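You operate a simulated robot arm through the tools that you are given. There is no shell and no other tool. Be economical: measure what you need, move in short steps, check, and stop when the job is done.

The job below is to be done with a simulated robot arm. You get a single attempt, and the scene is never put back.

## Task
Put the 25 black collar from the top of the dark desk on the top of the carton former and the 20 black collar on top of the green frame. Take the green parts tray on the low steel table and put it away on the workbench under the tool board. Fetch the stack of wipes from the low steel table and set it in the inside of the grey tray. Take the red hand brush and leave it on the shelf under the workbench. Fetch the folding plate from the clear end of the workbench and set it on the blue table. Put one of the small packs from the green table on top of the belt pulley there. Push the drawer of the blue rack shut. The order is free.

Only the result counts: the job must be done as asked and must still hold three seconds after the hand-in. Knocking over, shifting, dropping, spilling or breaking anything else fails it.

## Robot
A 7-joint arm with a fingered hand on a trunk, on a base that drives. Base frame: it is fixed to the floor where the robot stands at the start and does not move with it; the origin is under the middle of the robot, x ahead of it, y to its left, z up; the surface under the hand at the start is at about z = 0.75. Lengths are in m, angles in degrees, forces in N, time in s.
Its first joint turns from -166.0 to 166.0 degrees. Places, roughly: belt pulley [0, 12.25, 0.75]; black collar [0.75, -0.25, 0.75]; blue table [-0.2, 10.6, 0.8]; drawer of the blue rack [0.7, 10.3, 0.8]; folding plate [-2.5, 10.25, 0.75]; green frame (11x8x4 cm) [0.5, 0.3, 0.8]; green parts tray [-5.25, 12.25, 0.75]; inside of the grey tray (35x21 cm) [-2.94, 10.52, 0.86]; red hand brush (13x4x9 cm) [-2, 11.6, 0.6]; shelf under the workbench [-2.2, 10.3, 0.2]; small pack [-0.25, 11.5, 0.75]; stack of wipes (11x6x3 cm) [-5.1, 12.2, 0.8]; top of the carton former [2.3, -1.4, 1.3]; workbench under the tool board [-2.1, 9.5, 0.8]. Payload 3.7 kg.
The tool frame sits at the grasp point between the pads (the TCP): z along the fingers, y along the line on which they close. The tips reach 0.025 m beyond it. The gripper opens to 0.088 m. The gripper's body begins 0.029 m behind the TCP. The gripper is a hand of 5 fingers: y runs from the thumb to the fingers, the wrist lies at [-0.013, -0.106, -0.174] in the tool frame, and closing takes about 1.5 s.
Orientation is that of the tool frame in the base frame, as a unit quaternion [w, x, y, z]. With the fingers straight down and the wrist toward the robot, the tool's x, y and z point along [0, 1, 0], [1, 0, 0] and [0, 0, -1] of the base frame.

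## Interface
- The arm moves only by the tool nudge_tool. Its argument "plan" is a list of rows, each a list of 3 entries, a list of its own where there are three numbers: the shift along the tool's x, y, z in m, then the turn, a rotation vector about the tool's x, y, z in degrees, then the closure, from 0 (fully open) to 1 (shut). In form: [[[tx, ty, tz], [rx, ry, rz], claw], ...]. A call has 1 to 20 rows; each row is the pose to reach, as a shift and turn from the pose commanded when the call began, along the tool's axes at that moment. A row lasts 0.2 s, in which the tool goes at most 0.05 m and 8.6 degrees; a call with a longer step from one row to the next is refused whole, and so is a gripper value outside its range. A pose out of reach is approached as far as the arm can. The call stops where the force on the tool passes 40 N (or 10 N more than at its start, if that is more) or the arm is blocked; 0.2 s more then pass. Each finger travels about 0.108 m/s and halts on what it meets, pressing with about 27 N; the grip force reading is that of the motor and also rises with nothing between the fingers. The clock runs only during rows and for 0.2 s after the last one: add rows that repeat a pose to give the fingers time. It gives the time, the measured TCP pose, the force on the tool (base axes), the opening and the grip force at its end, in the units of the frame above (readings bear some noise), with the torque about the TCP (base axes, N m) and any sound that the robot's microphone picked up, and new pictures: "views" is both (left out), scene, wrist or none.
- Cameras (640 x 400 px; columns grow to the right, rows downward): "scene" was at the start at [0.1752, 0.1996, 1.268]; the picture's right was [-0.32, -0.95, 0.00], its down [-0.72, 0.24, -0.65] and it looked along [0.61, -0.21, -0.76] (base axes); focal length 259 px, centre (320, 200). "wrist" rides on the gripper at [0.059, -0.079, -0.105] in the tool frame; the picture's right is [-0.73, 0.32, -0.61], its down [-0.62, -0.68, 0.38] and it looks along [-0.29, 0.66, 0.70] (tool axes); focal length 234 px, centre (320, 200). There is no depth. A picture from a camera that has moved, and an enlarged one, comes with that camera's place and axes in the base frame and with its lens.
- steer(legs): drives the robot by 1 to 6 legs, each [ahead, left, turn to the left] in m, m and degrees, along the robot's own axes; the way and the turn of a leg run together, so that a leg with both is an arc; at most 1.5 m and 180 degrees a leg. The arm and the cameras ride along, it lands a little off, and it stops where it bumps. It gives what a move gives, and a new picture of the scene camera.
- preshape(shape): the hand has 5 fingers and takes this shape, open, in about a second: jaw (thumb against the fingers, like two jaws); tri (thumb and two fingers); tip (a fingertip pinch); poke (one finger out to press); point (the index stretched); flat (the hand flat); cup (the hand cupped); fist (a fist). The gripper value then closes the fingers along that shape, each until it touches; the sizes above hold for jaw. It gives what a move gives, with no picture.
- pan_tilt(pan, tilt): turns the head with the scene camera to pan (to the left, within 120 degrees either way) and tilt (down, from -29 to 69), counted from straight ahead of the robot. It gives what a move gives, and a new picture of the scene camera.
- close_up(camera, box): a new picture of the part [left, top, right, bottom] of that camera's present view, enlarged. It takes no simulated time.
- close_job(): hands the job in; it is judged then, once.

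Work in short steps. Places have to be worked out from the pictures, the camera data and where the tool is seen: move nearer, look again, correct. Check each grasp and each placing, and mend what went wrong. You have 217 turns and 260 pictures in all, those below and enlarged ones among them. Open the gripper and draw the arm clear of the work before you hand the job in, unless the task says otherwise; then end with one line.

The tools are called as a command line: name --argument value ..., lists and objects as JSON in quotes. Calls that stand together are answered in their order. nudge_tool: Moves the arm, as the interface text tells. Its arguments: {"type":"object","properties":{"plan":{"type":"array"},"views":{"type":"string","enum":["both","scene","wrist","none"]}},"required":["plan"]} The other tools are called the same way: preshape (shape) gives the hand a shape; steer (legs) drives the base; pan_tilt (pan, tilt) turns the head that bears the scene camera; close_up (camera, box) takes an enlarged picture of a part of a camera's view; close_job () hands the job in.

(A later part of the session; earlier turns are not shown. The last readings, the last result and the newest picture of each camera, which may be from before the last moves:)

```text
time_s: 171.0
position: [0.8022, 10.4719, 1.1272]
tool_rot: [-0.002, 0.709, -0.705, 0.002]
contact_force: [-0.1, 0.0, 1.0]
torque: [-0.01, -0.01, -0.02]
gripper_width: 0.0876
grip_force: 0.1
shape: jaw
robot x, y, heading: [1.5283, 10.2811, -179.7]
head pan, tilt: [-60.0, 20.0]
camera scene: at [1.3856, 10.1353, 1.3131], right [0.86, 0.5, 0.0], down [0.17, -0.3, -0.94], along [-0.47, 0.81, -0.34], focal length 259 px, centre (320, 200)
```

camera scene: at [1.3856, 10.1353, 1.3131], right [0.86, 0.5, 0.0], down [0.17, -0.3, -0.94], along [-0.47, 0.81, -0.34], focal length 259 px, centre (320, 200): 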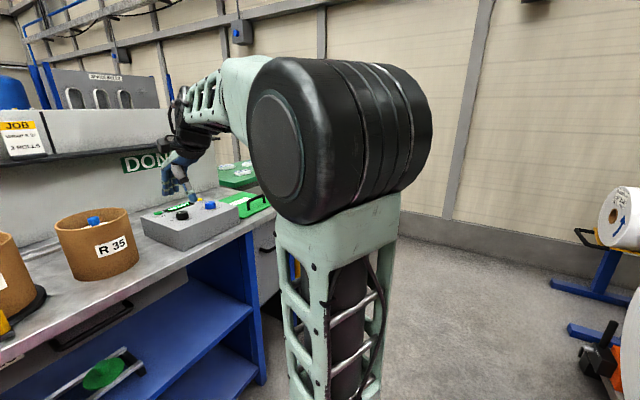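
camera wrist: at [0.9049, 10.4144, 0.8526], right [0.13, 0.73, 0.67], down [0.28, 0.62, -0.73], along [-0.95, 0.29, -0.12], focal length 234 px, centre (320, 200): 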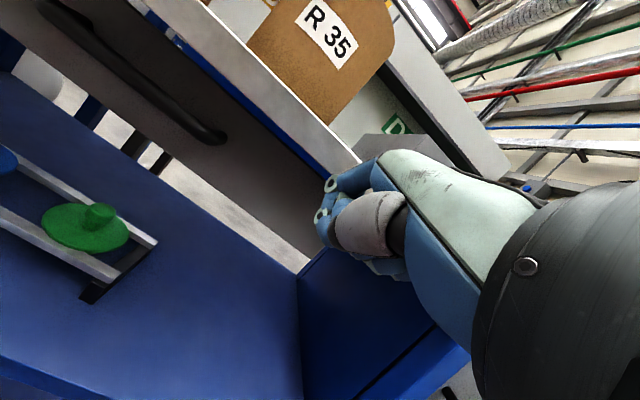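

Next I return to the aisle by the south: sideways 2.4 m, turn to face +y, then sideways left to x≈−0.87.

steer --legs '[[0, 1.5, 0], [0, 0.95, 0], [0, 0, -90], [0, 1.3, 0], [0, 1.1, 0]]'

pan_tilt --pan 0 --tilt 20

```text
time_s: 198.3
position: [-0.6937, 8.5244, 1.1263]
tool_rot: [0.0, -0.006, 1.0, -0.003]
contact_force: [-0.2, 0.1, 0.1]
torque: [0.0, 0.02, 0.0]
gripper_width: 0.0878
grip_force: 0.0
shape: jaw
robot x, y, heading: [-0.881, 7.7935, 90.8]
head pan, tilt: [-60.0, 20.0]
camera scene: at [-1.0215, 7.9374, 1.3131], right [0.51, -0.86, 0.0], down [-0.29, -0.18, -0.94], along [0.81, 0.48, -0.34], focal length 259 px, centre (320, 200)
```

scene: 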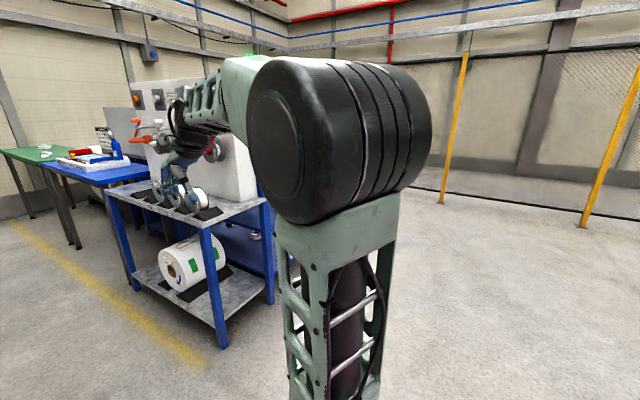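

```text
time_s: 199.6
position: [-0.6936, 8.5238, 1.1272]
tool_rot: [0.0, -0.006, 1.0, -0.003]
contact_force: [-0.4, -0.7, 0.1]
torque: [-0.01, 0.04, -0.03]
gripper_width: 0.0876
grip_force: 0.1
shape: jaw
robot x, y, heading: [-0.8774, 7.7945, 90.8]
head pan, tilt: [0.0, 20.0]
camera scene: at [-1.1027, 7.9828, 1.3131], right [1.0, 0.01, 0.0], down [0.0, -0.34, -0.94], along [-0.01, 0.94, -0.34], focal length 259 px, centre (320, 200)
```

scene: 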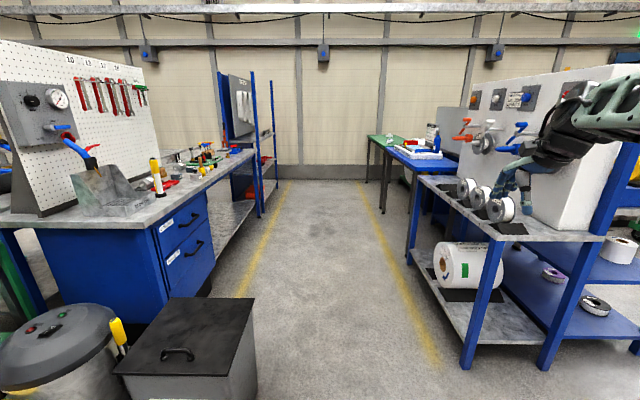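

I re-centre the arm, then drive up the aisle to y≈11.3.

nudge_tool --plan '[[[0.05, 0, 0], [0, 0, 0], 0], [[0.1, 0, 0], [0, 0, 0], 0], [[0.15, 0, 0], [0, 0, 0], 0], [[0.19, -0.04, 0], [0, 0, 0], 0]]' --views "none"

steer --legs '[[0, 0.08, -0.8], [1.5, 0, 0], [1.5, 0, 0], [0.5, 0, 0]]'

pan_tilt --pan -50 --tilt 30

pan_tilt --pan 60 --tilt 25

```text
refused: row 4 steps farther than a row can; nothing moved
```

```text
time_s: 217.2
position: [-0.8073, 12.0201, 1.1274]
tool_rot: [0.0, -0.005, 1.0, -0.003]
contact_force: [-0.3, 0.5, 0.1]
torque: [-0.02, -0.02, 0.02]
gripper_width: 0.0878
grip_force: 0.2
shape: jaw
robot x, y, heading: [-0.9915, 11.287, 90.5]
head pan, tilt: [0.0, 20.0]
camera scene: at [-1.2171, 11.4799, 1.3131], right [1.0, 0.01, 0.0], down [0.0, -0.34, -0.94], along [-0.01, 0.94, -0.34], focal length 259 px, centre (320, 200)
```

scene: 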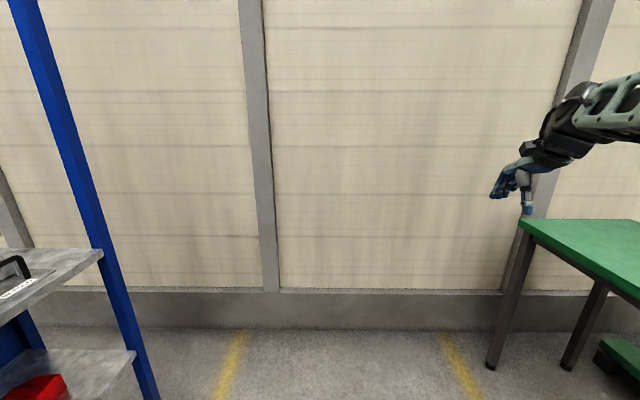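

```text
time_s: 218.4
position: [-0.8065, 12.0201, 1.127]
tool_rot: [-0.001, -0.005, 1.0, -0.003]
contact_force: [0.2, 0.7, 0.3]
torque: [0.01, -0.03, -0.02]
gripper_width: 0.0878
grip_force: 0.0
shape: jaw
robot x, y, heading: [-0.9887, 11.291, 90.5]
head pan, tilt: [-50.0, 30.0]
camera scene: at [-1.1474, 11.4458, 1.2971], right [0.65, -0.76, 0.0], down [-0.38, -0.33, -0.87], along [0.66, 0.57, -0.5], focal length 259 px, centre (320, 200)
```

scene: 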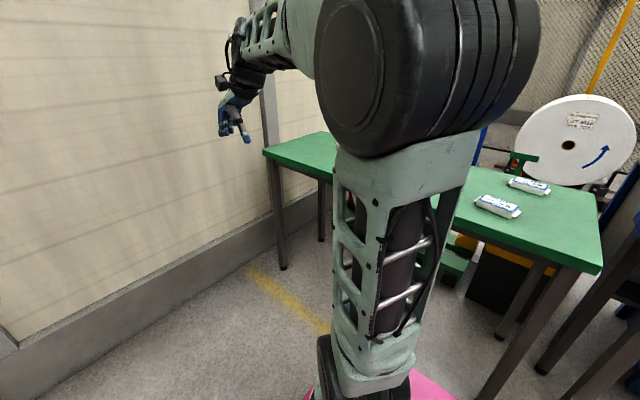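

```text
time_s: 220.3
position: [-0.8076, 12.0196, 1.1274]
tool_rot: [0.0, -0.006, 1.0, -0.002]
contact_force: [-0.3, -0.1, 0.0]
torque: [0.0, 0.04, -0.01]
gripper_width: 0.0876
grip_force: 0.1
shape: jaw
robot x, y, heading: [-0.9907, 11.2878, 90.8]
head pan, tilt: [60.0, 25.0]
camera scene: at [-1.2963, 11.4319, 1.3051], right [0.49, 0.87, 0.0], down [0.37, -0.21, -0.91], along [-0.79, 0.44, -0.42], focal length 259 px, centre (320, 200)
```

scene: 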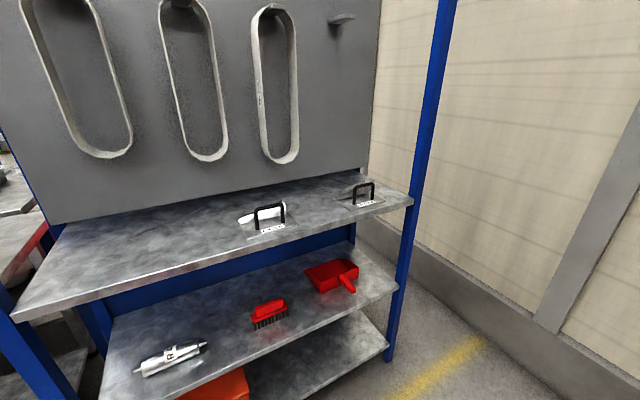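

I see two white packs on the green table, at about [−0.03, 11.49] and [0.27, 11.41], and the red brush on the left shelf. I centre and raise the arm, then turn right to face the green table.

nudge_tool --plan '[[[0.03, -0.01, -0.03], [0, 0, 0], 0], [[0.06, -0.02, -0.06], [0, 0, 0], 0], [[0.09, -0.03, -0.09], [0, 0, 0], 0], [[0.12, -0.04, -0.12], [0, 0, 0], 0], [[0.15, -0.05, -0.15], [0, 0, 0], 0], [[0.18, -0.05, -0.18], [0, 0, 0], 0]]' --views "none"

steer --legs '[[0, 0, -90], [0, 0.5, 0]]'

pan_tilt --pan 0 --tilt 35

```text
time_s: 221.7
position: [-0.9868, 11.9706, 1.3083]
tool_rot: [0.0, -0.005, 1.0, -0.004]
contact_force: [-0.4, 0.9, -0.1]
torque: [-0.01, -0.02, -0.02]
gripper_width: 0.088
grip_force: 0.2
shape: jaw
robot x, y, heading: [-0.99, 11.2903, 90.6]
head pan, tilt: [60.0, 25.0]
```

```text
time_s: 228.4
position: [-0.316, 11.7774, 1.3061]
tool_rot: [-0.002, 0.704, 0.71, -0.003]
contact_force: [0.2, 1.4, -0.3]
torque: [-0.02, -0.01, 0.02]
gripper_width: 0.0877
grip_force: 0.1
shape: jaw
robot x, y, heading: [-1.0003, 11.7855, 0.4]
head pan, tilt: [60.0, 25.0]
camera scene: at [-0.8503, 12.0919, 1.305], right [0.87, -0.49, 0.0], down [-0.21, -0.37, -0.91], along [0.45, 0.79, -0.42], focal length 259 px, centre (320, 200)
```

scene: 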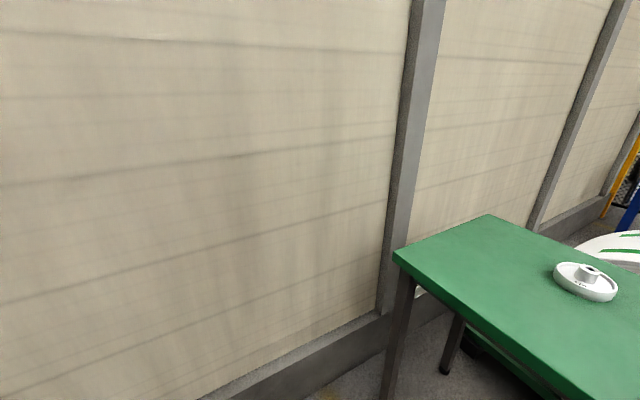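

```text
time_s: 229.7
position: [-0.3148, 11.7777, 1.3075]
tool_rot: [-0.002, 0.705, 0.709, -0.002]
contact_force: [-0.5, 0.1, 1.2]
torque: [0.0, -0.03, 0.01]
gripper_width: 0.0877
grip_force: 0.0
shape: jaw
robot x, y, heading: [-0.9966, 11.7845, 0.6]
head pan, tilt: [0.0, 35.0]
camera scene: at [-0.8077, 12.0125, 1.2893], right [0.01, -1.0, 0.0], down [-0.57, 0.0, -0.82], along [0.82, 0.01, -0.57], focal length 259 px, centre (320, 200)
```

scene: 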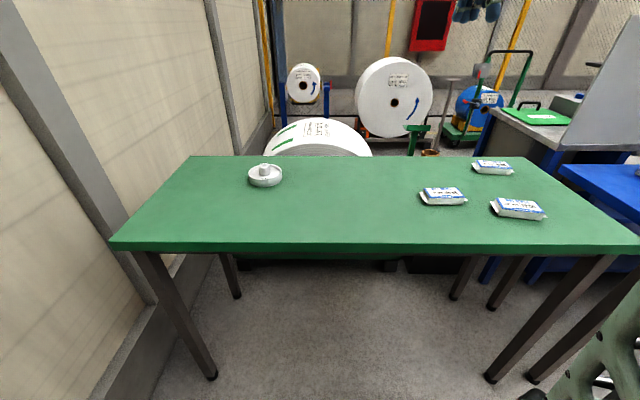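

Three packs and the belt pulley are seen clearly. I zoom on both.

close_up --camera "scene" --box '[235, 150, 295, 195]'

close_up --camera "scene" --box '[410, 150, 560, 230]'

```text
8.89 times, centred on (265, 172) of scene
camera zoom: at [-0.8077, 12.0125, 1.2893], right [0.01, -1.0, 0.0], down [-0.57, 0.0, -0.82], along [0.82, 0.01, -0.57], focal length 2303 px, centre (809, 444)
```

zoom: 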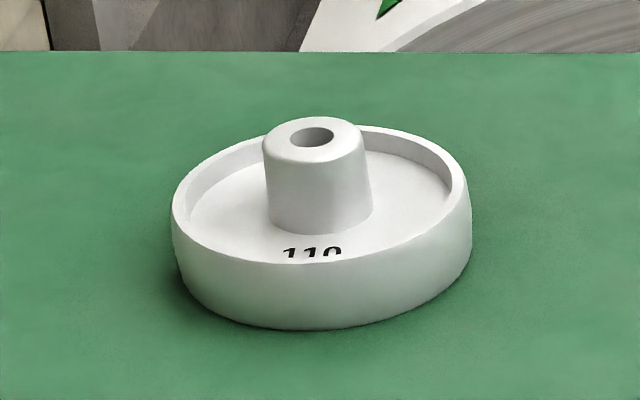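

```text
4.27 times, centred on (485, 190) of scene
camera zoom: at [-0.8077, 12.0125, 1.2893], right [0.01, -1.0, 0.0], down [-0.57, 0.0, -0.82], along [0.82, 0.01, -0.57], focal length 1105 px, centre (-384, 243)
```

zoom: 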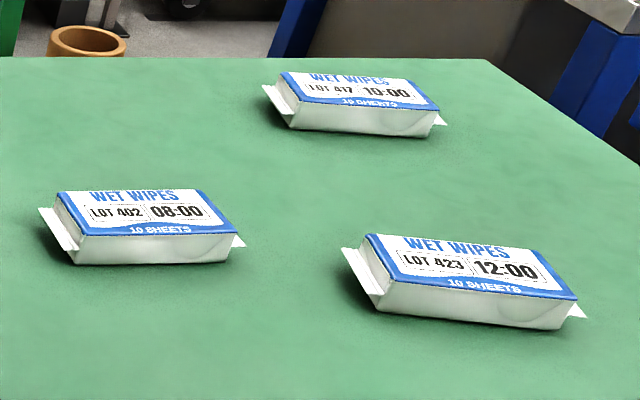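

Pulley centre ≈[0.105, 12.24], hub top z≈0.815; pack 402 at ≈[−0.036, 11.574]. I move up closer to the table.

steer --legs '[[0.23, 0.11, -0.4]]'

```text
time_s: 231.6
position: [-0.0874, 11.8823, 1.3076]
tool_rot: [-0.002, 0.708, 0.706, -0.001]
contact_force: [-0.3, 0.1, -0.4]
torque: [-0.03, -0.01, -0.02]
gripper_width: 0.0878
grip_force: 0.0
shape: jaw
robot x, y, heading: [-0.7635, 11.8975, 0.2]
head pan, tilt: [0.0, 35.0]
camera scene: at [-0.5763, 12.121, 1.2893], right [0.0, -1.0, 0.0], down [-0.57, 0.0, -0.82], along [0.82, 0.0, -0.57], focal length 259 px, centre (320, 200)
```

scene: 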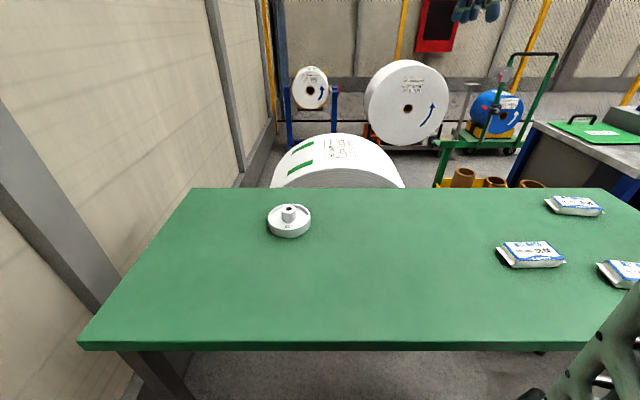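

I re-measure pulley and pack from the new spot with enlarged views.

close_up --camera "scene" --box '[250, 190, 330, 240]'

close_up --camera "scene" --box '[490, 220, 580, 280]'

```text
8.00 times, centred on (290, 215) of scene
camera zoom: at [-0.5763, 12.121, 1.2893], right [0.0, -1.0, 0.0], down [-0.57, 0.0, -0.82], along [0.82, 0.0, -0.57], focal length 2072 px, centre (560, 80)
```

zoom: 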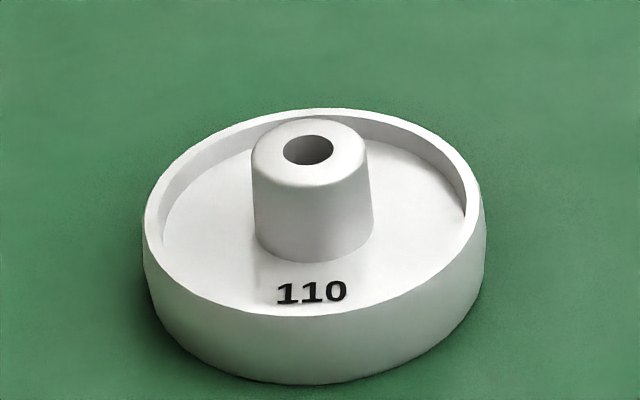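

```text
6.67 times, centred on (535, 250) of scene
camera zoom: at [-0.5763, 12.121, 1.2893], right [0.0, -1.0, 0.0], down [-0.57, 0.0, -0.82], along [0.82, 0.0, -0.57], focal length 1727 px, centre (-1113, -133)
```

zoom: 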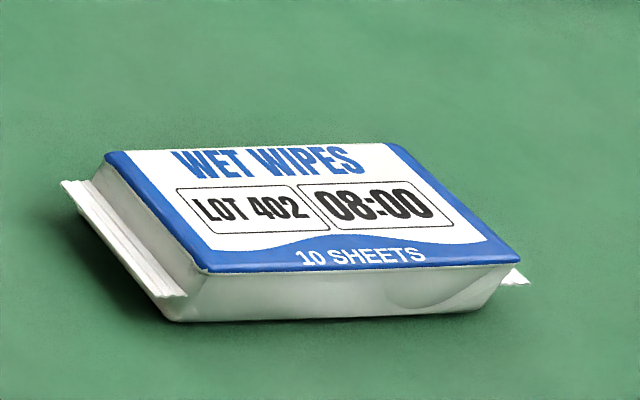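

Triangulating both views, the table is actually higher (z≈0.83) and closer: pulley ≈[−0.07, 12.20], hub top ≈0.905; pack ≈[−0.17, 11.64]. I back up 10 cm and bring the hand above the pack for a wrist view.

steer --legs '[[-0.1, 0, 0]]'

nudge_tool --plan '[[[-0.04, 0, 0.02], [0, 0, 0], 0], [[-0.08, 0, 0.04], [0, 0, 0], 0], [[-0.12, 0, 0.06], [0, 0, 0], 0], [[-0.16, 0, 0.08], [0, 0, 0], 0], [[-0.2, 0, 0.1], [0, 0, 0], 0], [[-0.24, 0, 0.13], [0, 0, 0], 0], [[-0.24, 0, 0.17], [0, 0, 0], 0], [[-0.24, 0, 0.21], [0, 0, 0], 0]]' --views "both"

```text
time_s: 232.7
position: [-0.1855, 11.8839, 1.3072]
tool_rot: [-0.002, 0.707, 0.707, -0.002]
contact_force: [0.7, -0.3, -0.5]
torque: [0.02, 0.03, 0.0]
gripper_width: 0.0876
grip_force: 0.1
shape: jaw
robot x, y, heading: [-0.8616, 11.894, 0.0]
head pan, tilt: [0.0, 35.0]
camera scene: at [-0.676, 12.1213, 1.2893], right [0.0, -1.0, 0.0], down [-0.57, 0.0, -0.82], along [0.82, 0.0, -0.57], focal length 259 px, centre (320, 200)
```

scene: 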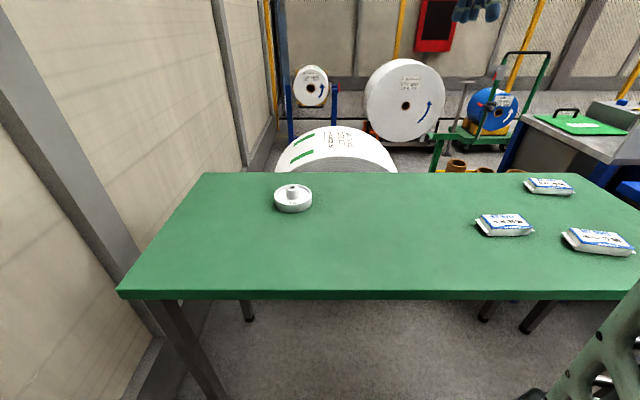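

```text
time_s: 234.5
position: [-0.1871, 11.6441, 1.097]
tool_rot: [-0.002, 0.706, 0.708, -0.002]
contact_force: [0.5, 0.3, -0.4]
torque: [0.02, 0.01, -0.02]
gripper_width: 0.0876
grip_force: 0.1
shape: jaw
robot x, y, heading: [-0.8647, 11.8951, 0.1]
head pan, tilt: [0.0, 35.0]
camera scene: at [-0.676, 12.1213, 1.2893], right [0.0, -1.0, 0.0], down [-0.57, 0.0, -0.82], along [0.82, 0.0, -0.57], focal length 259 px, centre (320, 200)
camera wrist: at [-0.2658, 11.703, 1.2025], right [0.33, -0.73, 0.61], down [-0.68, -0.62, -0.38], along [0.65, -0.29, -0.7], focal length 234 px, centre (320, 200)
```

scene: 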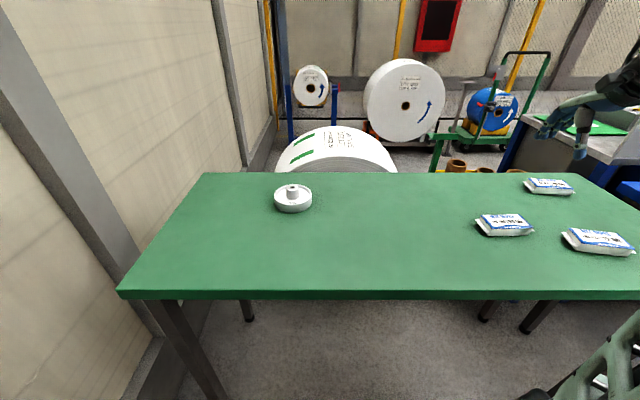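
wrist: 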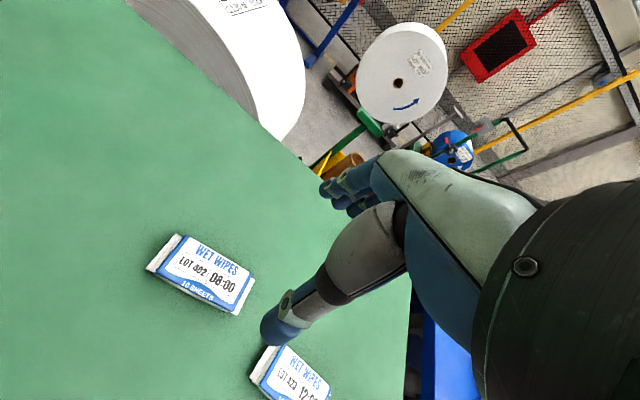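

Two-camera fix: pack 402 top centre ≈[−0.184, 11.664, 0.874], long axis along y, so the jaw closes across its width. I descend to z≈0.90.

nudge_tool --plan '[[[0.01, 0.002, 0.04], [0, 0, 0], 0], [[0.02, 0.004, 0.08], [0, 0, 0], 0], [[0.02, 0.004, 0.12], [0, 0, 0], 0], [[0.02, 0.004, 0.16], [0, 0, 0], 0], [[0.02, 0.004, 0.19], [0, 0, 0], 0]]' --views "wrist"

close_up --camera "scene" --box '[460, 190, 570, 260]'

close_up --camera "scene" --box '[262, 170, 326, 220]'

```text
time_s: 235.7
position: [-0.184, 11.664, 0.9073]
tool_rot: [-0.002, 0.708, 0.707, -0.002]
contact_force: [-0.2, 0.4, 0.5]
torque: [0.01, 0.01, 0.03]
gripper_width: 0.0877
grip_force: 0.1
shape: jaw
robot x, y, heading: [-0.8665, 11.8983, -0.1]
head pan, tilt: [0.0, 35.0]
camera wrist: at [-0.2625, 11.7233, 1.0127], right [0.33, -0.73, 0.61], down [-0.68, -0.62, -0.38], along [0.65, -0.29, -0.7], focal length 234 px, centre (320, 200)
```

wrist: 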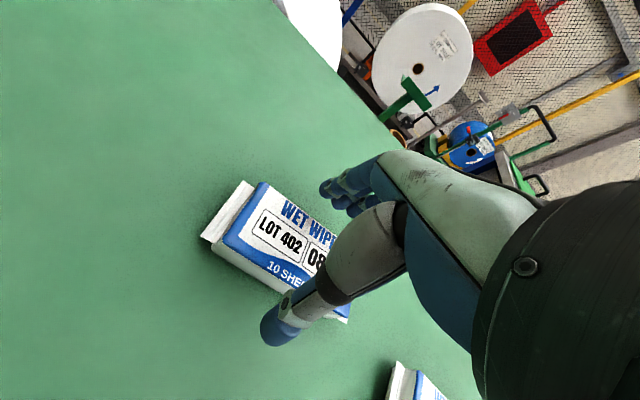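

```text
5.71 times, centred on (515, 225) of scene
camera zoom: at [-0.6761, 12.1214, 1.2893], right [0.0, -1.0, 0.0], down [-0.57, 0.0, -0.82], along [0.82, 0.0, -0.57], focal length 1480 px, centre (-794, 57)
```

zoom: 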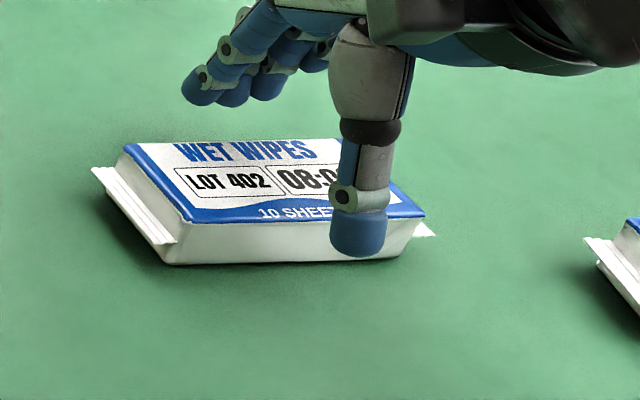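

```text
8.00 times, centred on (294, 195) of scene
camera zoom: at [-0.6761, 12.1214, 1.2893], right [0.0, -1.0, 0.0], down [-0.57, 0.0, -0.82], along [0.82, 0.0, -0.57], focal length 2072 px, centre (528, 240)
```

zoom: 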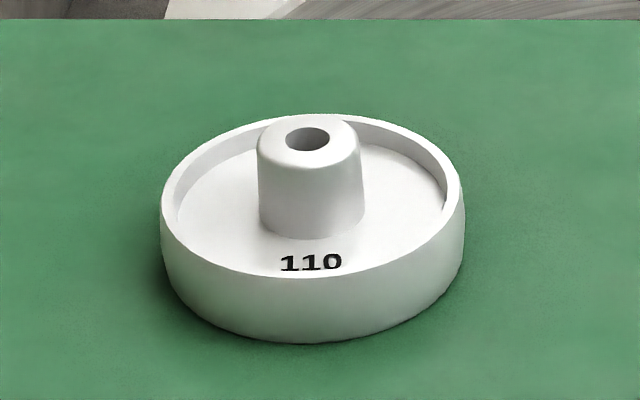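

Centre of pack ≈[−0.180, 11.659]; hub top of pulley ≈[−0.073, 12.197, 0.909]. I fine-adjust, descend 2.6 cm, and grip.

nudge_tool --plan '[[[-0.004, 0.004, 0.01], [0, 0, 0], 0], [[-0.004, 0.004, 0.02], [0, 0, 0], 0], [[-0.004, 0.004, 0.026], [0, 0, 0], 0.1], [[-0.004, 0.004, 0.026], [0, 0, 0], 0.3], [[-0.004, 0.004, 0.026], [0, 0, 0], 0.6], [[-0.004, 0.004, 0.026], [0, 0, 0], 1], [[-0.004, 0.004, 0.026], [0, 0, 0], 1], [[-0.004, 0.004, 0.026], [0, 0, 0], 1], [[-0.004, 0.004, 0.026], [0, 0, 0], 1]]' --views "wrist"

close_up --camera "scene" --box '[460, 190, 570, 260]'

```text
time_s: 237.7
position: [-0.1805, 11.6594, 0.8811]
tool_rot: [-0.002, 0.707, 0.707, -0.002]
contact_force: [-0.2, 0.6, 0.2]
torque: [0.0, 0.03, 0.03]
gripper_width: 0.0501
grip_force: 26.8
shape: jaw
robot x, y, heading: [-0.8689, 11.8975, -0.6]
head pan, tilt: [0.0, 35.0]
camera wrist: at [-0.2587, 11.7194, 0.9869], right [0.33, -0.73, 0.6], down [-0.68, -0.62, -0.38], along [0.65, -0.29, -0.7], focal length 234 px, centre (320, 200)
```

wrist: 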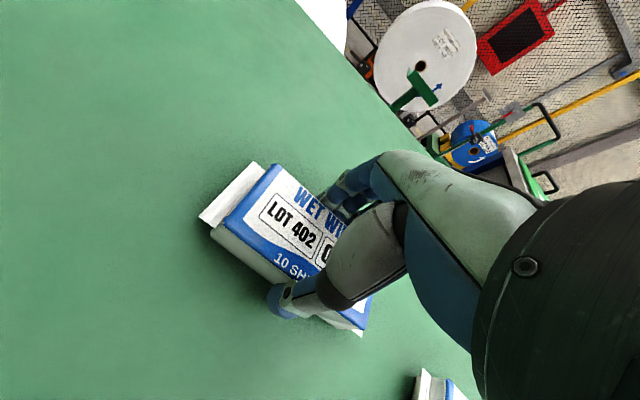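

```text
5.71 times, centred on (515, 225) of scene
camera zoom: at [-0.676, 12.1212, 1.2893], right [0.0, -1.0, 0.0], down [-0.57, 0.0, -0.82], along [0.82, 0.0, -0.57], focal length 1480 px, centre (-794, 57)
```

zoom: 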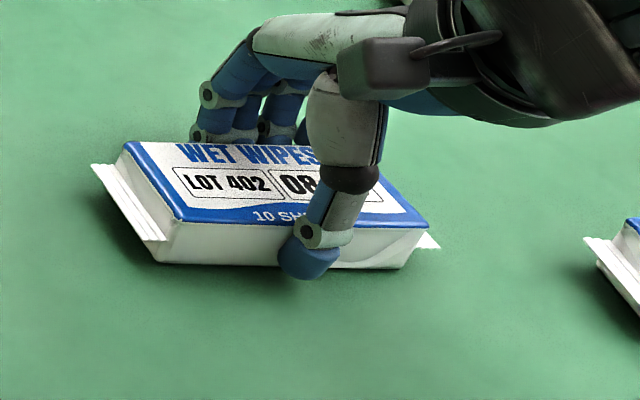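

Gripped (50 mm). Lift and carry over to the pulley.

nudge_tool --plan '[[[0, 0, -0.03], [0, 0, 0], 1], [[0, 0, -0.07], [0, 0, 0], 1], [[0, 0, -0.11], [0, 0, 0], 1], [[0, 0, -0.15], [0, 0, 0], 1], [[0.048, 0.01, -0.15], [0, 0, 0], 1], [[0.096, 0.02, -0.15], [0, 0, 0], 1], [[0.144, 0.03, -0.15], [0, 0, 0], 1], [[0.192, 0.04, -0.15], [0, 0, 0], 1], [[0.24, 0.05, -0.15], [0, 0, 0], 1], [[0.288, 0.06, -0.15], [0, 0, 0], 1], [[0.336, 0.07, -0.15], [0, 0, 0], 1], [[0.384, 0.08, -0.15], [0, 0, 0], 1], [[0.432, 0.09, -0.15], [0, 0, 0], 1], [[0.48, 0.1, -0.15], [0, 0, 0], 1], [[0.52, 0.107, -0.15], [0, 0, 0], 1], [[0.537, 0.107, -0.15], [0, 0, 0], 1], [[0.537, 0.107, -0.15], [0, 0, 0], 1]]' --views "both"

```text
time_s: 241.3
position: [-0.0726, 12.1966, 1.0323]
tool_rot: [-0.002, 0.707, 0.707, -0.002]
contact_force: [0.2, 0.7, -0.3]
torque: [0.02, -0.03, 0.04]
gripper_width: 0.0498
grip_force: 27.2
shape: jaw
robot x, y, heading: [-0.8662, 11.8988, 0.1]
head pan, tilt: [0.0, 35.0]
camera scene: at [-0.676, 12.1214, 1.2893], right [0.0, -1.0, 0.0], down [-0.57, 0.0, -0.82], along [0.82, 0.0, -0.57], focal length 259 px, centre (320, 200)
camera wrist: at [-0.1501, 12.2566, 1.1377], right [0.33, -0.73, 0.6], down [-0.68, -0.62, -0.38], along [0.65, -0.29, -0.7], focal length 234 px, centre (320, 200)
```

scene: 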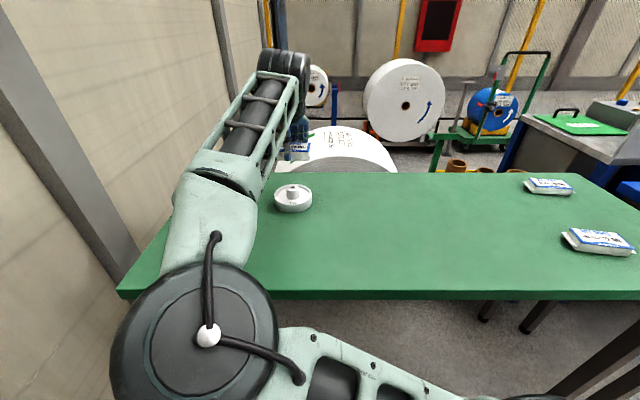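
wrist: 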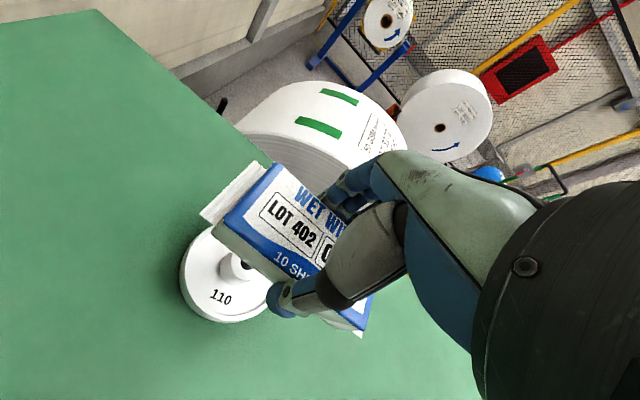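

I lower to just above the hub (pack bottom ≈1.5 cm above it) and check the alignment.

nudge_tool --plan '[[[0, 0, 0.03], [0, 0, 0], 1], [[0, 0, 0.06], [0, 0, 0], 1], [[0, 0, 0.077], [0, 0, 0], 1], [[0, 0, 0.077], [0, 0, 0], 1]]' --views "wrist"

close_up --camera "scene" --box '[240, 130, 350, 220]'

close_up --camera "wrist" --box '[160, 130, 400, 350]'

```text
time_s: 242.3
position: [-0.0732, 12.1954, 0.9546]
tool_rot: [-0.002, 0.707, 0.707, -0.001]
contact_force: [-0.6, -0.3, -1.1]
torque: [-0.04, 0.04, -0.01]
gripper_width: 0.0498
grip_force: 27.0
shape: jaw
robot x, y, heading: [-0.8619, 11.8957, 0.4]
head pan, tilt: [0.0, 35.0]
camera wrist: at [-0.1514, 12.256, 1.0601], right [0.33, -0.73, 0.6], down [-0.68, -0.62, -0.38], along [0.65, -0.29, -0.7], focal length 234 px, centre (320, 200)
```

wrist: 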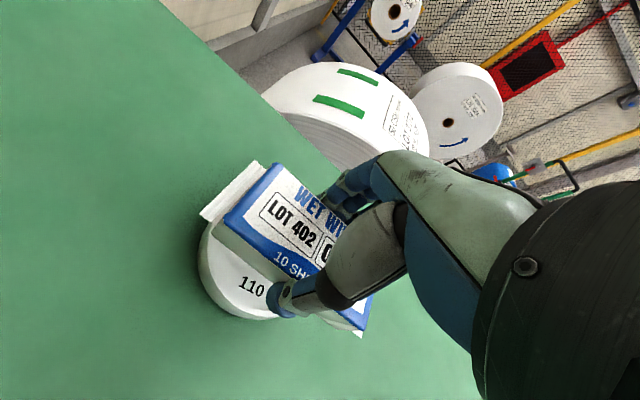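

```text
4.44 times, centred on (295, 175) of scene
camera zoom: at [-0.676, 12.1214, 1.2893], right [0.0, -1.0, 0.0], down [-0.57, 0.0, -0.82], along [0.82, 0.0, -0.57], focal length 1151 px, centre (431, 311)
```

zoom: 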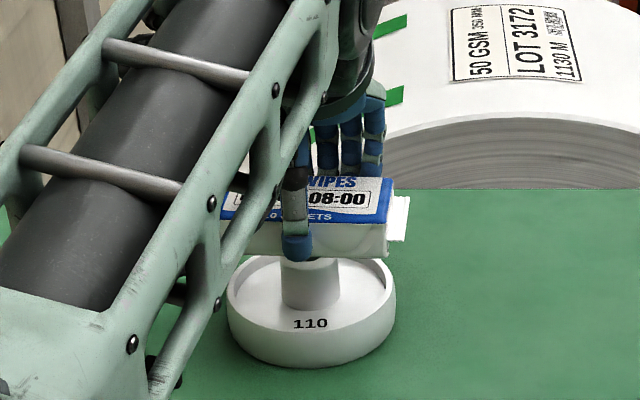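

```text
1.82 times, centred on (280, 240) of wrist
camera zoom: at [-0.1514, 12.256, 1.0601], right [0.33, -0.73, 0.6], down [-0.68, -0.62, -0.38], along [0.65, -0.29, -0.7], focal length 426 px, centre (393, 127)
```

zoom: 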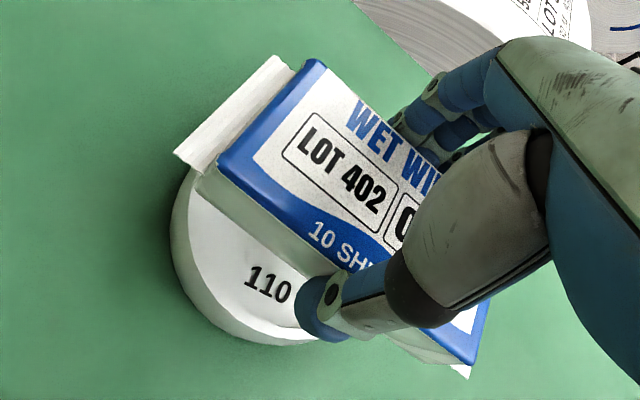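

Alignment looks good in both views (pack centred over the hub). Lower slowly to contact.

nudge_tool --plan '[[[0, 0, 0.004], [0, 0, 0], 1], [[0, 0, 0.008], [0, 0, 0], 1], [[0, 0, 0.011], [0, 0, 0], 1], [[0, 0, 0.013], [0, 0, 0], 1]]' --views "none"

close_up --camera "scene" --box '[260, 150, 340, 220]'

```text
time_s: 243.3
position: [-0.0721, 12.1975, 0.9412]
tool_rot: [-0.003, 0.707, 0.707, -0.002]
contact_force: [0.2, -0.1, -0.4]
torque: [0.03, 0.0, 0.0]
gripper_width: 0.0498
grip_force: 26.7
shape: jaw
robot x, y, heading: [-0.8641, 11.8988, 0.0]
head pan, tilt: [0.0, 35.0]
```

```text
5.71 times, centred on (300, 185) of scene
camera zoom: at [-0.676, 12.1214, 1.2893], right [0.0, -1.0, 0.0], down [-0.57, 0.0, -0.82], along [0.82, 0.0, -0.57], focal length 1480 px, centre (434, 286)
```

zoom: 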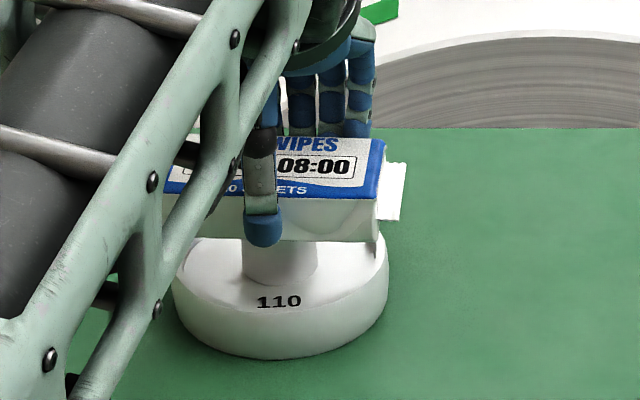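

No contact yet; lower 2 mm steps.

nudge_tool --plan '[[[0, 0, 0.001], [0, 0, 0], 1], [[0, 0, 0.0025], [0, 0, 0], 1], [[0, 0, 0.003], [0, 0, 0], 1]]' --views "none"

nudge_tool --plan '[[[0, 0, 0.001], [0, 0, 0], 1], [[0, 0, 0.002], [0, 0, 0], 1], [[0, 0, 0.002], [0, 0, 0], 1]]' --views "none"

```text
time_s: 244.1
position: [-0.072, 12.1975, 0.9378]
tool_rot: [-0.002, 0.707, 0.707, -0.001]
contact_force: [-0.4, 0.4, 0.5]
torque: [0.01, 0.0, -0.04]
gripper_width: 0.0498
grip_force: 27.5
shape: jaw
robot x, y, heading: [-0.8662, 11.8977, -0.1]
head pan, tilt: [0.0, 35.0]
```

```text
time_s: 244.9
position: [-0.0726, 12.1975, 0.9364]
tool_rot: [-0.001, 0.707, 0.707, -0.002]
contact_force: [-0.7, -0.7, -0.4]
torque: [0.0, 0.01, -0.02]
gripper_width: 0.0497
grip_force: 26.7
shape: jaw
robot x, y, heading: [-0.8637, 11.8955, 0.0]
head pan, tilt: [0.0, 35.0]
```

Still not clear; continue down in small steps and watch the force.

nudge_tool --plan '[[[0, 0, 0.001], [0, 0, 0], 1], [[0, 0, 0.002], [0, 0, 0], 1], [[0, 0, 0.002], [0, 0, 0], 1]]' --views "none"

nudge_tool --plan '[[[0, 0, 0.001], [0, 0, 0], 1], [[0, 0, 0.002], [0, 0, 0], 1], [[0, 0, 0.002], [0, 0, 0], 1]]' --views "none"

```text
time_s: 245.7
position: [-0.0734, 12.1964, 0.9341]
tool_rot: [-0.001, 0.707, 0.707, -0.002]
contact_force: [0.2, -1.5, -0.3]
torque: [-0.02, 0.0, -0.01]
gripper_width: 0.0497
grip_force: 27.2
shape: jaw
robot x, y, heading: [-0.8694, 11.8977, 0.1]
head pan, tilt: [0.0, 35.0]
```

```text
time_s: 246.5
position: [-0.0732, 12.196, 0.9322]
tool_rot: [-0.002, 0.707, 0.707, -0.003]
contact_force: [1.2, -0.3, -1.1]
torque: [0.02, -0.02, 0.02]
gripper_width: 0.0498
grip_force: 27.7
shape: jaw
robot x, y, heading: [-0.8621, 11.8977, -0.1]
head pan, tilt: [0.0, 35.0]
```

close_up --camera "scene" --box '[265, 160, 335, 215]'

```text
7.27 times, centred on (300, 188) of scene
camera zoom: at [-0.676, 12.1214, 1.2893], right [0.0, -1.0, 0.0], down [-0.57, 0.0, -0.82], along [0.82, 0.0, -0.57], focal length 1884 px, centre (466, 291)
```

zoom: 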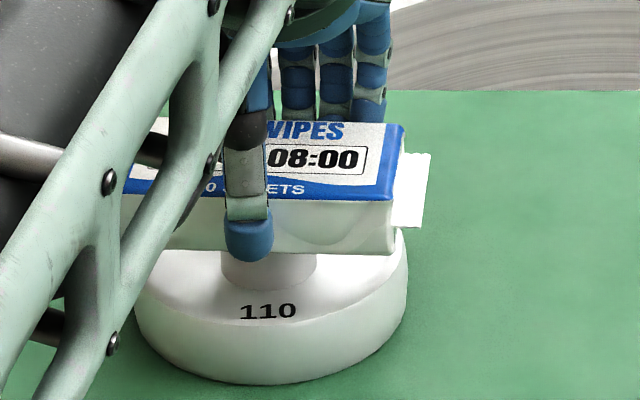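

I continue downward with short steps, watching the force.

nudge_tool --plan '[[[0, 0, 0.0015], [0, 0, 0], 1], [[0, 0, 0.003], [0, 0, 0], 1], [[0, 0, 0.003], [0, 0, 0], 1]]' --views "none"

nudge_tool --plan '[[[0, 0, 0.0015], [0, 0, 0], 1], [[0, 0, 0.003], [0, 0, 0], 1], [[0, 0, 0.003], [0, 0, 0], 1]]' --views "none"

```text
time_s: 247.3
position: [-0.0743, 12.197, 0.9301]
tool_rot: [-0.002, 0.707, 0.707, -0.002]
contact_force: [-0.2, -0.2, 5.2]
torque: [-0.03, 0.04, -0.01]
gripper_width: 0.0499
grip_force: 26.6
shape: jaw
robot x, y, heading: [-0.8667, 11.8975, 0.3]
head pan, tilt: [0.0, 35.0]
```

```text
time_s: 248.1
position: [-0.0733, 12.1966, 0.928]
tool_rot: [-0.001, 0.708, 0.706, 0.001]
contact_force: [3.3, -0.2, 26.6]
torque: [-0.07, -0.03, 0.05]
gripper_width: 0.0495
grip_force: 26.8
shape: jaw
robot x, y, heading: [-0.8658, 11.8984, -0.0]
head pan, tilt: [0.0, 35.0]
```

Contact made, with almost no torque, so it is centred on the hub. I relieve 2.5 mm, open slowly and lift.

nudge_tool --plan '[[[0, 0, -0.0025], [0, 0, 0], 1], [[0, 0, -0.0025], [0, 0, 0], 0.4], [[0, 0, -0.0025], [0, 0, 0], 0.36], [[0, 0, -0.0025], [0, 0, 0], 0.3], [[0, 0, -0.0025], [0, 0, 0], 0.2], [[0, 0, -0.0025], [0, 0, 0], 0.1], [[0, 0, -0.02], [0, 0, 0], 0.1], [[0, 0, -0.06], [0, 0, 0], 0.1], [[0, 0, -0.1], [0, 0, 0], 0.1], [[0, 0, -0.15], [0, 0, 0], 0]]' --views "wrist"

close_up --camera "scene" --box '[250, 150, 340, 220]'

```text
time_s: 250.3
position: [-0.0727, 12.1975, 1.0758]
tool_rot: [-0.002, 0.707, 0.707, -0.002]
contact_force: [0.4, 0.3, -0.6]
torque: [0.0, -0.03, 0.0]
gripper_width: 0.0876
grip_force: 0.1
shape: jaw
robot x, y, heading: [-0.8669, 11.8979, -0.1]
head pan, tilt: [0.0, 35.0]
camera wrist: at [-0.1506, 12.2569, 1.1825], right [0.33, -0.73, 0.61], down [-0.68, -0.62, -0.38], along [0.65, -0.29, -0.7], focal length 234 px, centre (320, 200)
```

wrist: 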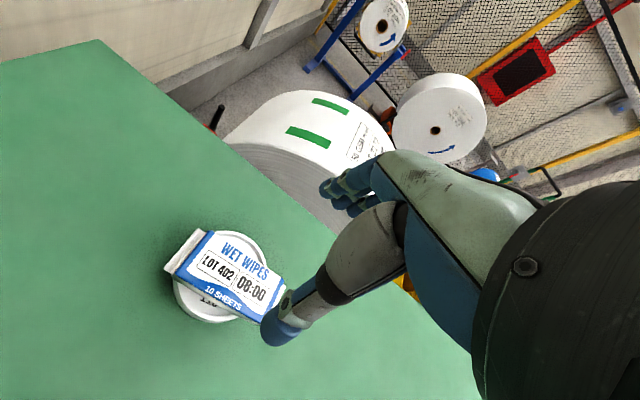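

```text
5.71 times, centred on (295, 185) of scene
camera zoom: at [-0.676, 12.1215, 1.2892], right [0.0, -1.0, 0.0], down [-0.57, 0.0, -0.82], along [0.82, 0.0, -0.57], focal length 1480 px, centre (463, 286)
```

zoom: 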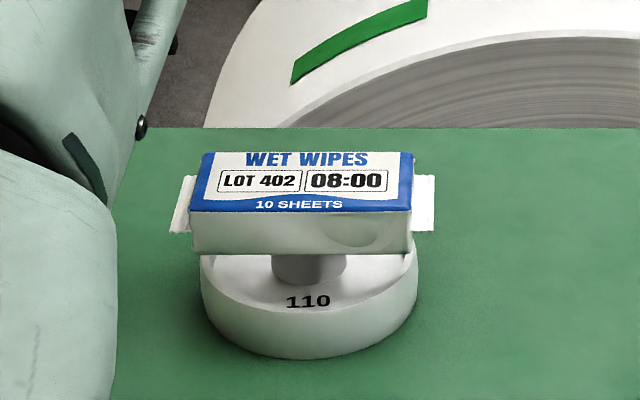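

The pack rests balanced on the pulley hub. Next, the brush: I retract and raise the arm, then turn right 180° (away from the wall) to face the left shelf.

nudge_tool --plan '[[[-0.03, 0, -0.04], [0, 0, 0], 0], [[-0.06, -0.015, -0.08], [0, 0, 0], 0], [[-0.1, -0.03, -0.1], [0, 0, 0], 0], [[-0.14, -0.05, -0.12], [0, 0, 0], 0], [[-0.18, -0.07, -0.14], [0, 0, 0], 0], [[-0.22, -0.09, -0.16], [0, 0, 0], 0], [[-0.26, -0.11, -0.18], [0, 0, 0], 0], [[-0.3, -0.12, -0.2], [0, 0, 0], 0]]' --views "none"

steer --legs '[[-0.12, -0.1, 0], [0, 0, -179]]'

pan_tilt --pan 0 --tilt 38

```text
refused: row 2 steps farther than a row can; nothing moved
```

```text
time_s: 259.0
position: [-1.7724, 11.4802, 1.0761]
tool_rot: [-0.002, 0.715, -0.699, 0.001]
contact_force: [0.6, -0.1, 0.5]
torque: [0.03, -0.02, -0.02]
gripper_width: 0.0875
grip_force: 0.0
shape: jaw
robot x, y, heading: [-0.9887, 11.7975, -178.6]
head pan, tilt: [0.0, 35.0]
camera scene: at [-1.168, 11.5678, 1.2893], right [-0.02, 1.0, 0.0], down [0.57, 0.01, -0.82], along [-0.82, -0.02, -0.57], focal length 259 px, centre (320, 200)
```

scene: 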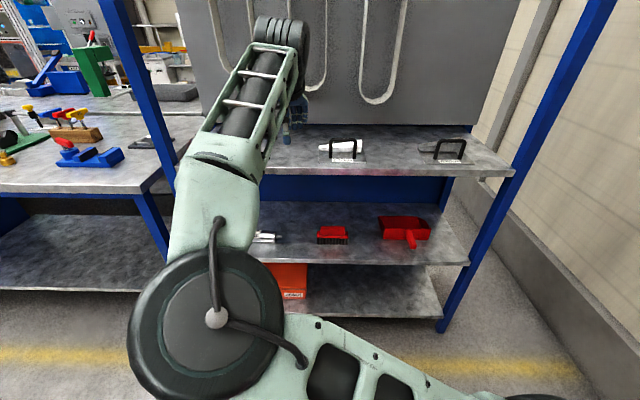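

```text
time_s: 259.6
position: [-1.7735, 11.4802, 1.0765]
tool_rot: [-0.002, 0.714, -0.7, 0.002]
contact_force: [0.4, 0.0, -0.1]
torque: [0.01, 0.04, -0.04]
gripper_width: 0.0876
grip_force: 0.0
shape: jaw
robot x, y, heading: [-0.9854, 11.7971, -178.9]
head pan, tilt: [0.0, 38.0]
camera scene: at [-1.1663, 11.5679, 1.2847], right [-0.02, 1.0, 0.0], down [0.62, 0.01, -0.79], along [-0.79, -0.02, -0.62], focal length 259 px, centre (320, 200)
```

scene: 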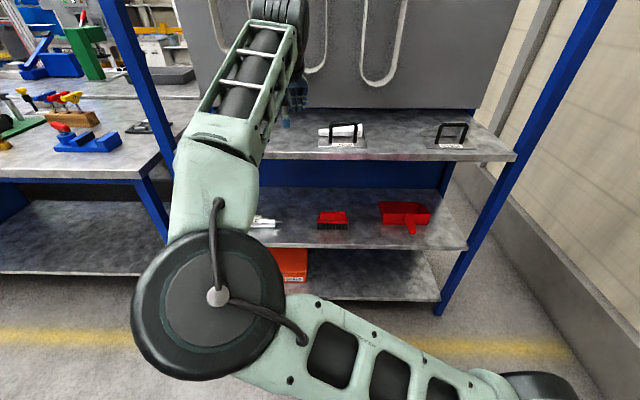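

Note: the retract call was refused and the turn swept at z≈1.08, still without contact. The brush triangulates to ≈[−2.03, 11.61, 0.49] on the middle shelf (shelf edge x≈−1.91, upper shelf z≈0.88). I centre the arm and check the surroundings.

nudge_tool --plan '[[[0, -0.04, 0], [0, 0, 0], 0], [[-0.04, -0.06, 0], [0, 0, 0], 0], [[-0.085, -0.07, 0], [0, 0, 0], 0], [[-0.13, -0.07, 0], [0, 0, 0], 0], [[-0.175, -0.07, 0], [0, 0, 0], 0], [[-0.22, -0.07, 0], [0, 0, 0], 0], [[-0.265, -0.07, 0], [0, 0, 0], 0], [[-0.3, -0.07, 0], [0, 0, 0], 0]]' --views "none"

```text
time_s: 261.4
position: [-1.7095, 11.7819, 1.0767]
tool_rot: [-0.002, 0.715, -0.699, 0.002]
contact_force: [0.5, 0.3, -0.4]
torque: [0.01, 0.01, -0.02]
gripper_width: 0.0878
grip_force: 0.0
shape: jaw
robot x, y, heading: [-0.9869, 11.797, -178.4]
head pan, tilt: [0.0, 38.0]
```

Shift left 0.18 m to line up with the brush, straightening the heading.

steer --legs '[[0, 0.18, -1.3]]'

close_up --camera "scene" --box '[260, 130, 480, 270]'

```text
time_s: 262.9
position: [-1.7075, 11.6184, 1.0768]
tool_rot: [-0.001, 0.707, -0.707, 0.002]
contact_force: [-1.0, 0.0, 1.0]
torque: [0.01, -0.01, 0.01]
gripper_width: 0.0874
grip_force: 0.1
shape: jaw
robot x, y, heading: [-0.9888, 11.622, -180.0]
head pan, tilt: [0.0, 38.0]
camera scene: at [-1.1689, 11.3941, 1.2847], right [0.0, 1.0, 0.0], down [0.62, 0.0, -0.79], along [-0.79, 0.0, -0.62], focal length 259 px, centre (320, 200)
```

scene: 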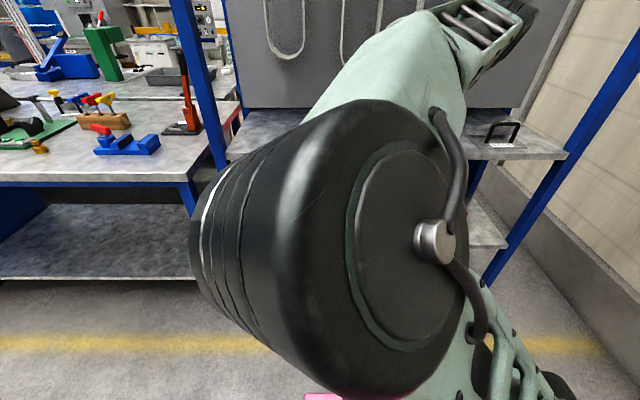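

```text
2.86 times, centred on (370, 200) of scene
camera zoom: at [-1.1689, 11.3941, 1.2847], right [0.0, 1.0, 0.0], down [0.62, 0.0, -0.79], along [-0.79, 0.0, -0.62], focal length 740 px, centre (177, 200)
```

zoom: 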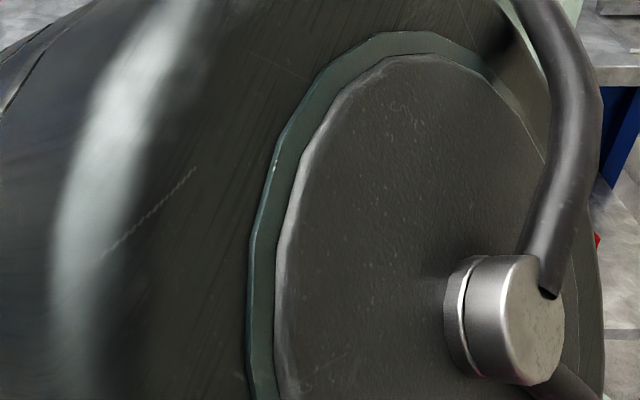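

The arm blocks the head's view; I lower the hand in front of the shelf (z≈0.66, tilted 20°) and use the wrist camera.

nudge_tool --plan '[[[0, 0, 0.045], [-2.5, 0, 0], 0], [[0, 0, 0.09], [-5, 0, 0], 0], [[0, 0, 0.135], [-7.5, 0, 0], 0], [[0, 0, 0.18], [-10, 0, 0], 0], [[0, 0, 0.225], [-12.5, 0, 0], 0], [[0, 0, 0.27], [-15, 0, 0], 0], [[0, 0, 0.315], [-17.5, 0, 0], 0], [[0, 0, 0.36], [-20, 0, 0], 0], [[0, 0, 0.405], [-20, 0, 0], 0], [[0, 0, 0.42], [-20, 0, 0], 0]]' --views "both"

```text
time_s: 265.1
position: [-1.7305, 11.614, 0.6531]
tool_rot: [-0.121, -0.697, 0.697, 0.121]
contact_force: [0.1, -1.1, 0.5]
torque: [0.0, 0.01, 0.05]
gripper_width: 0.0879
grip_force: 0.0
shape: jaw
out of reach, approached as far as the arm can: row 7, 8, 9, 10
robot x, y, heading: [-0.9846, 11.6197, -180.0]
head pan, tilt: [0.0, 38.0]
camera scene: at [-1.169, 11.3942, 1.2847], right [0.0, 1.0, 0.0], down [0.62, 0.0, -0.79], along [-0.79, 0.0, -0.62], focal length 259 px, centre (320, 200)
camera wrist: at [-1.6214, 11.5563, 0.726], right [-0.1, 0.73, 0.68], down [0.51, 0.62, -0.59], along [-0.85, 0.29, -0.43], focal length 234 px, centre (320, 200)
```

scene: 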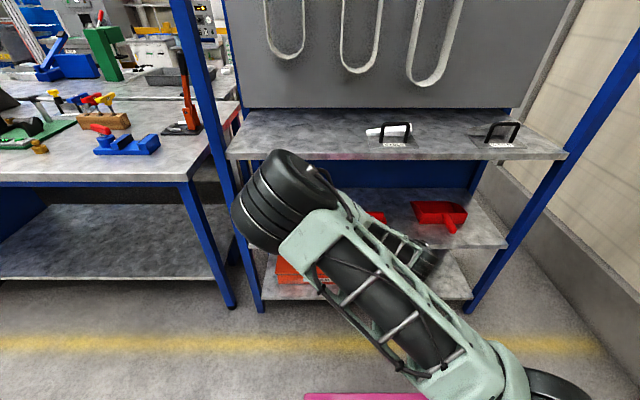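
wrist: 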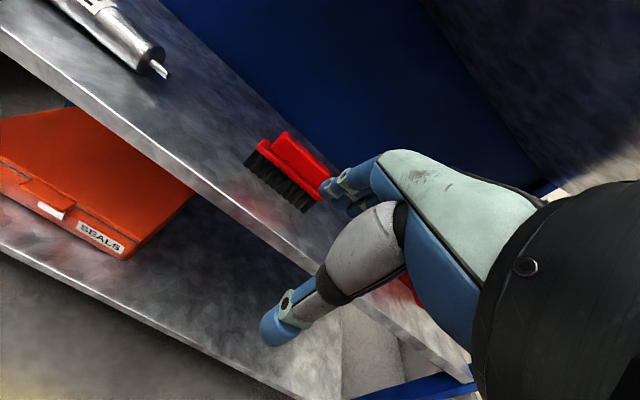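

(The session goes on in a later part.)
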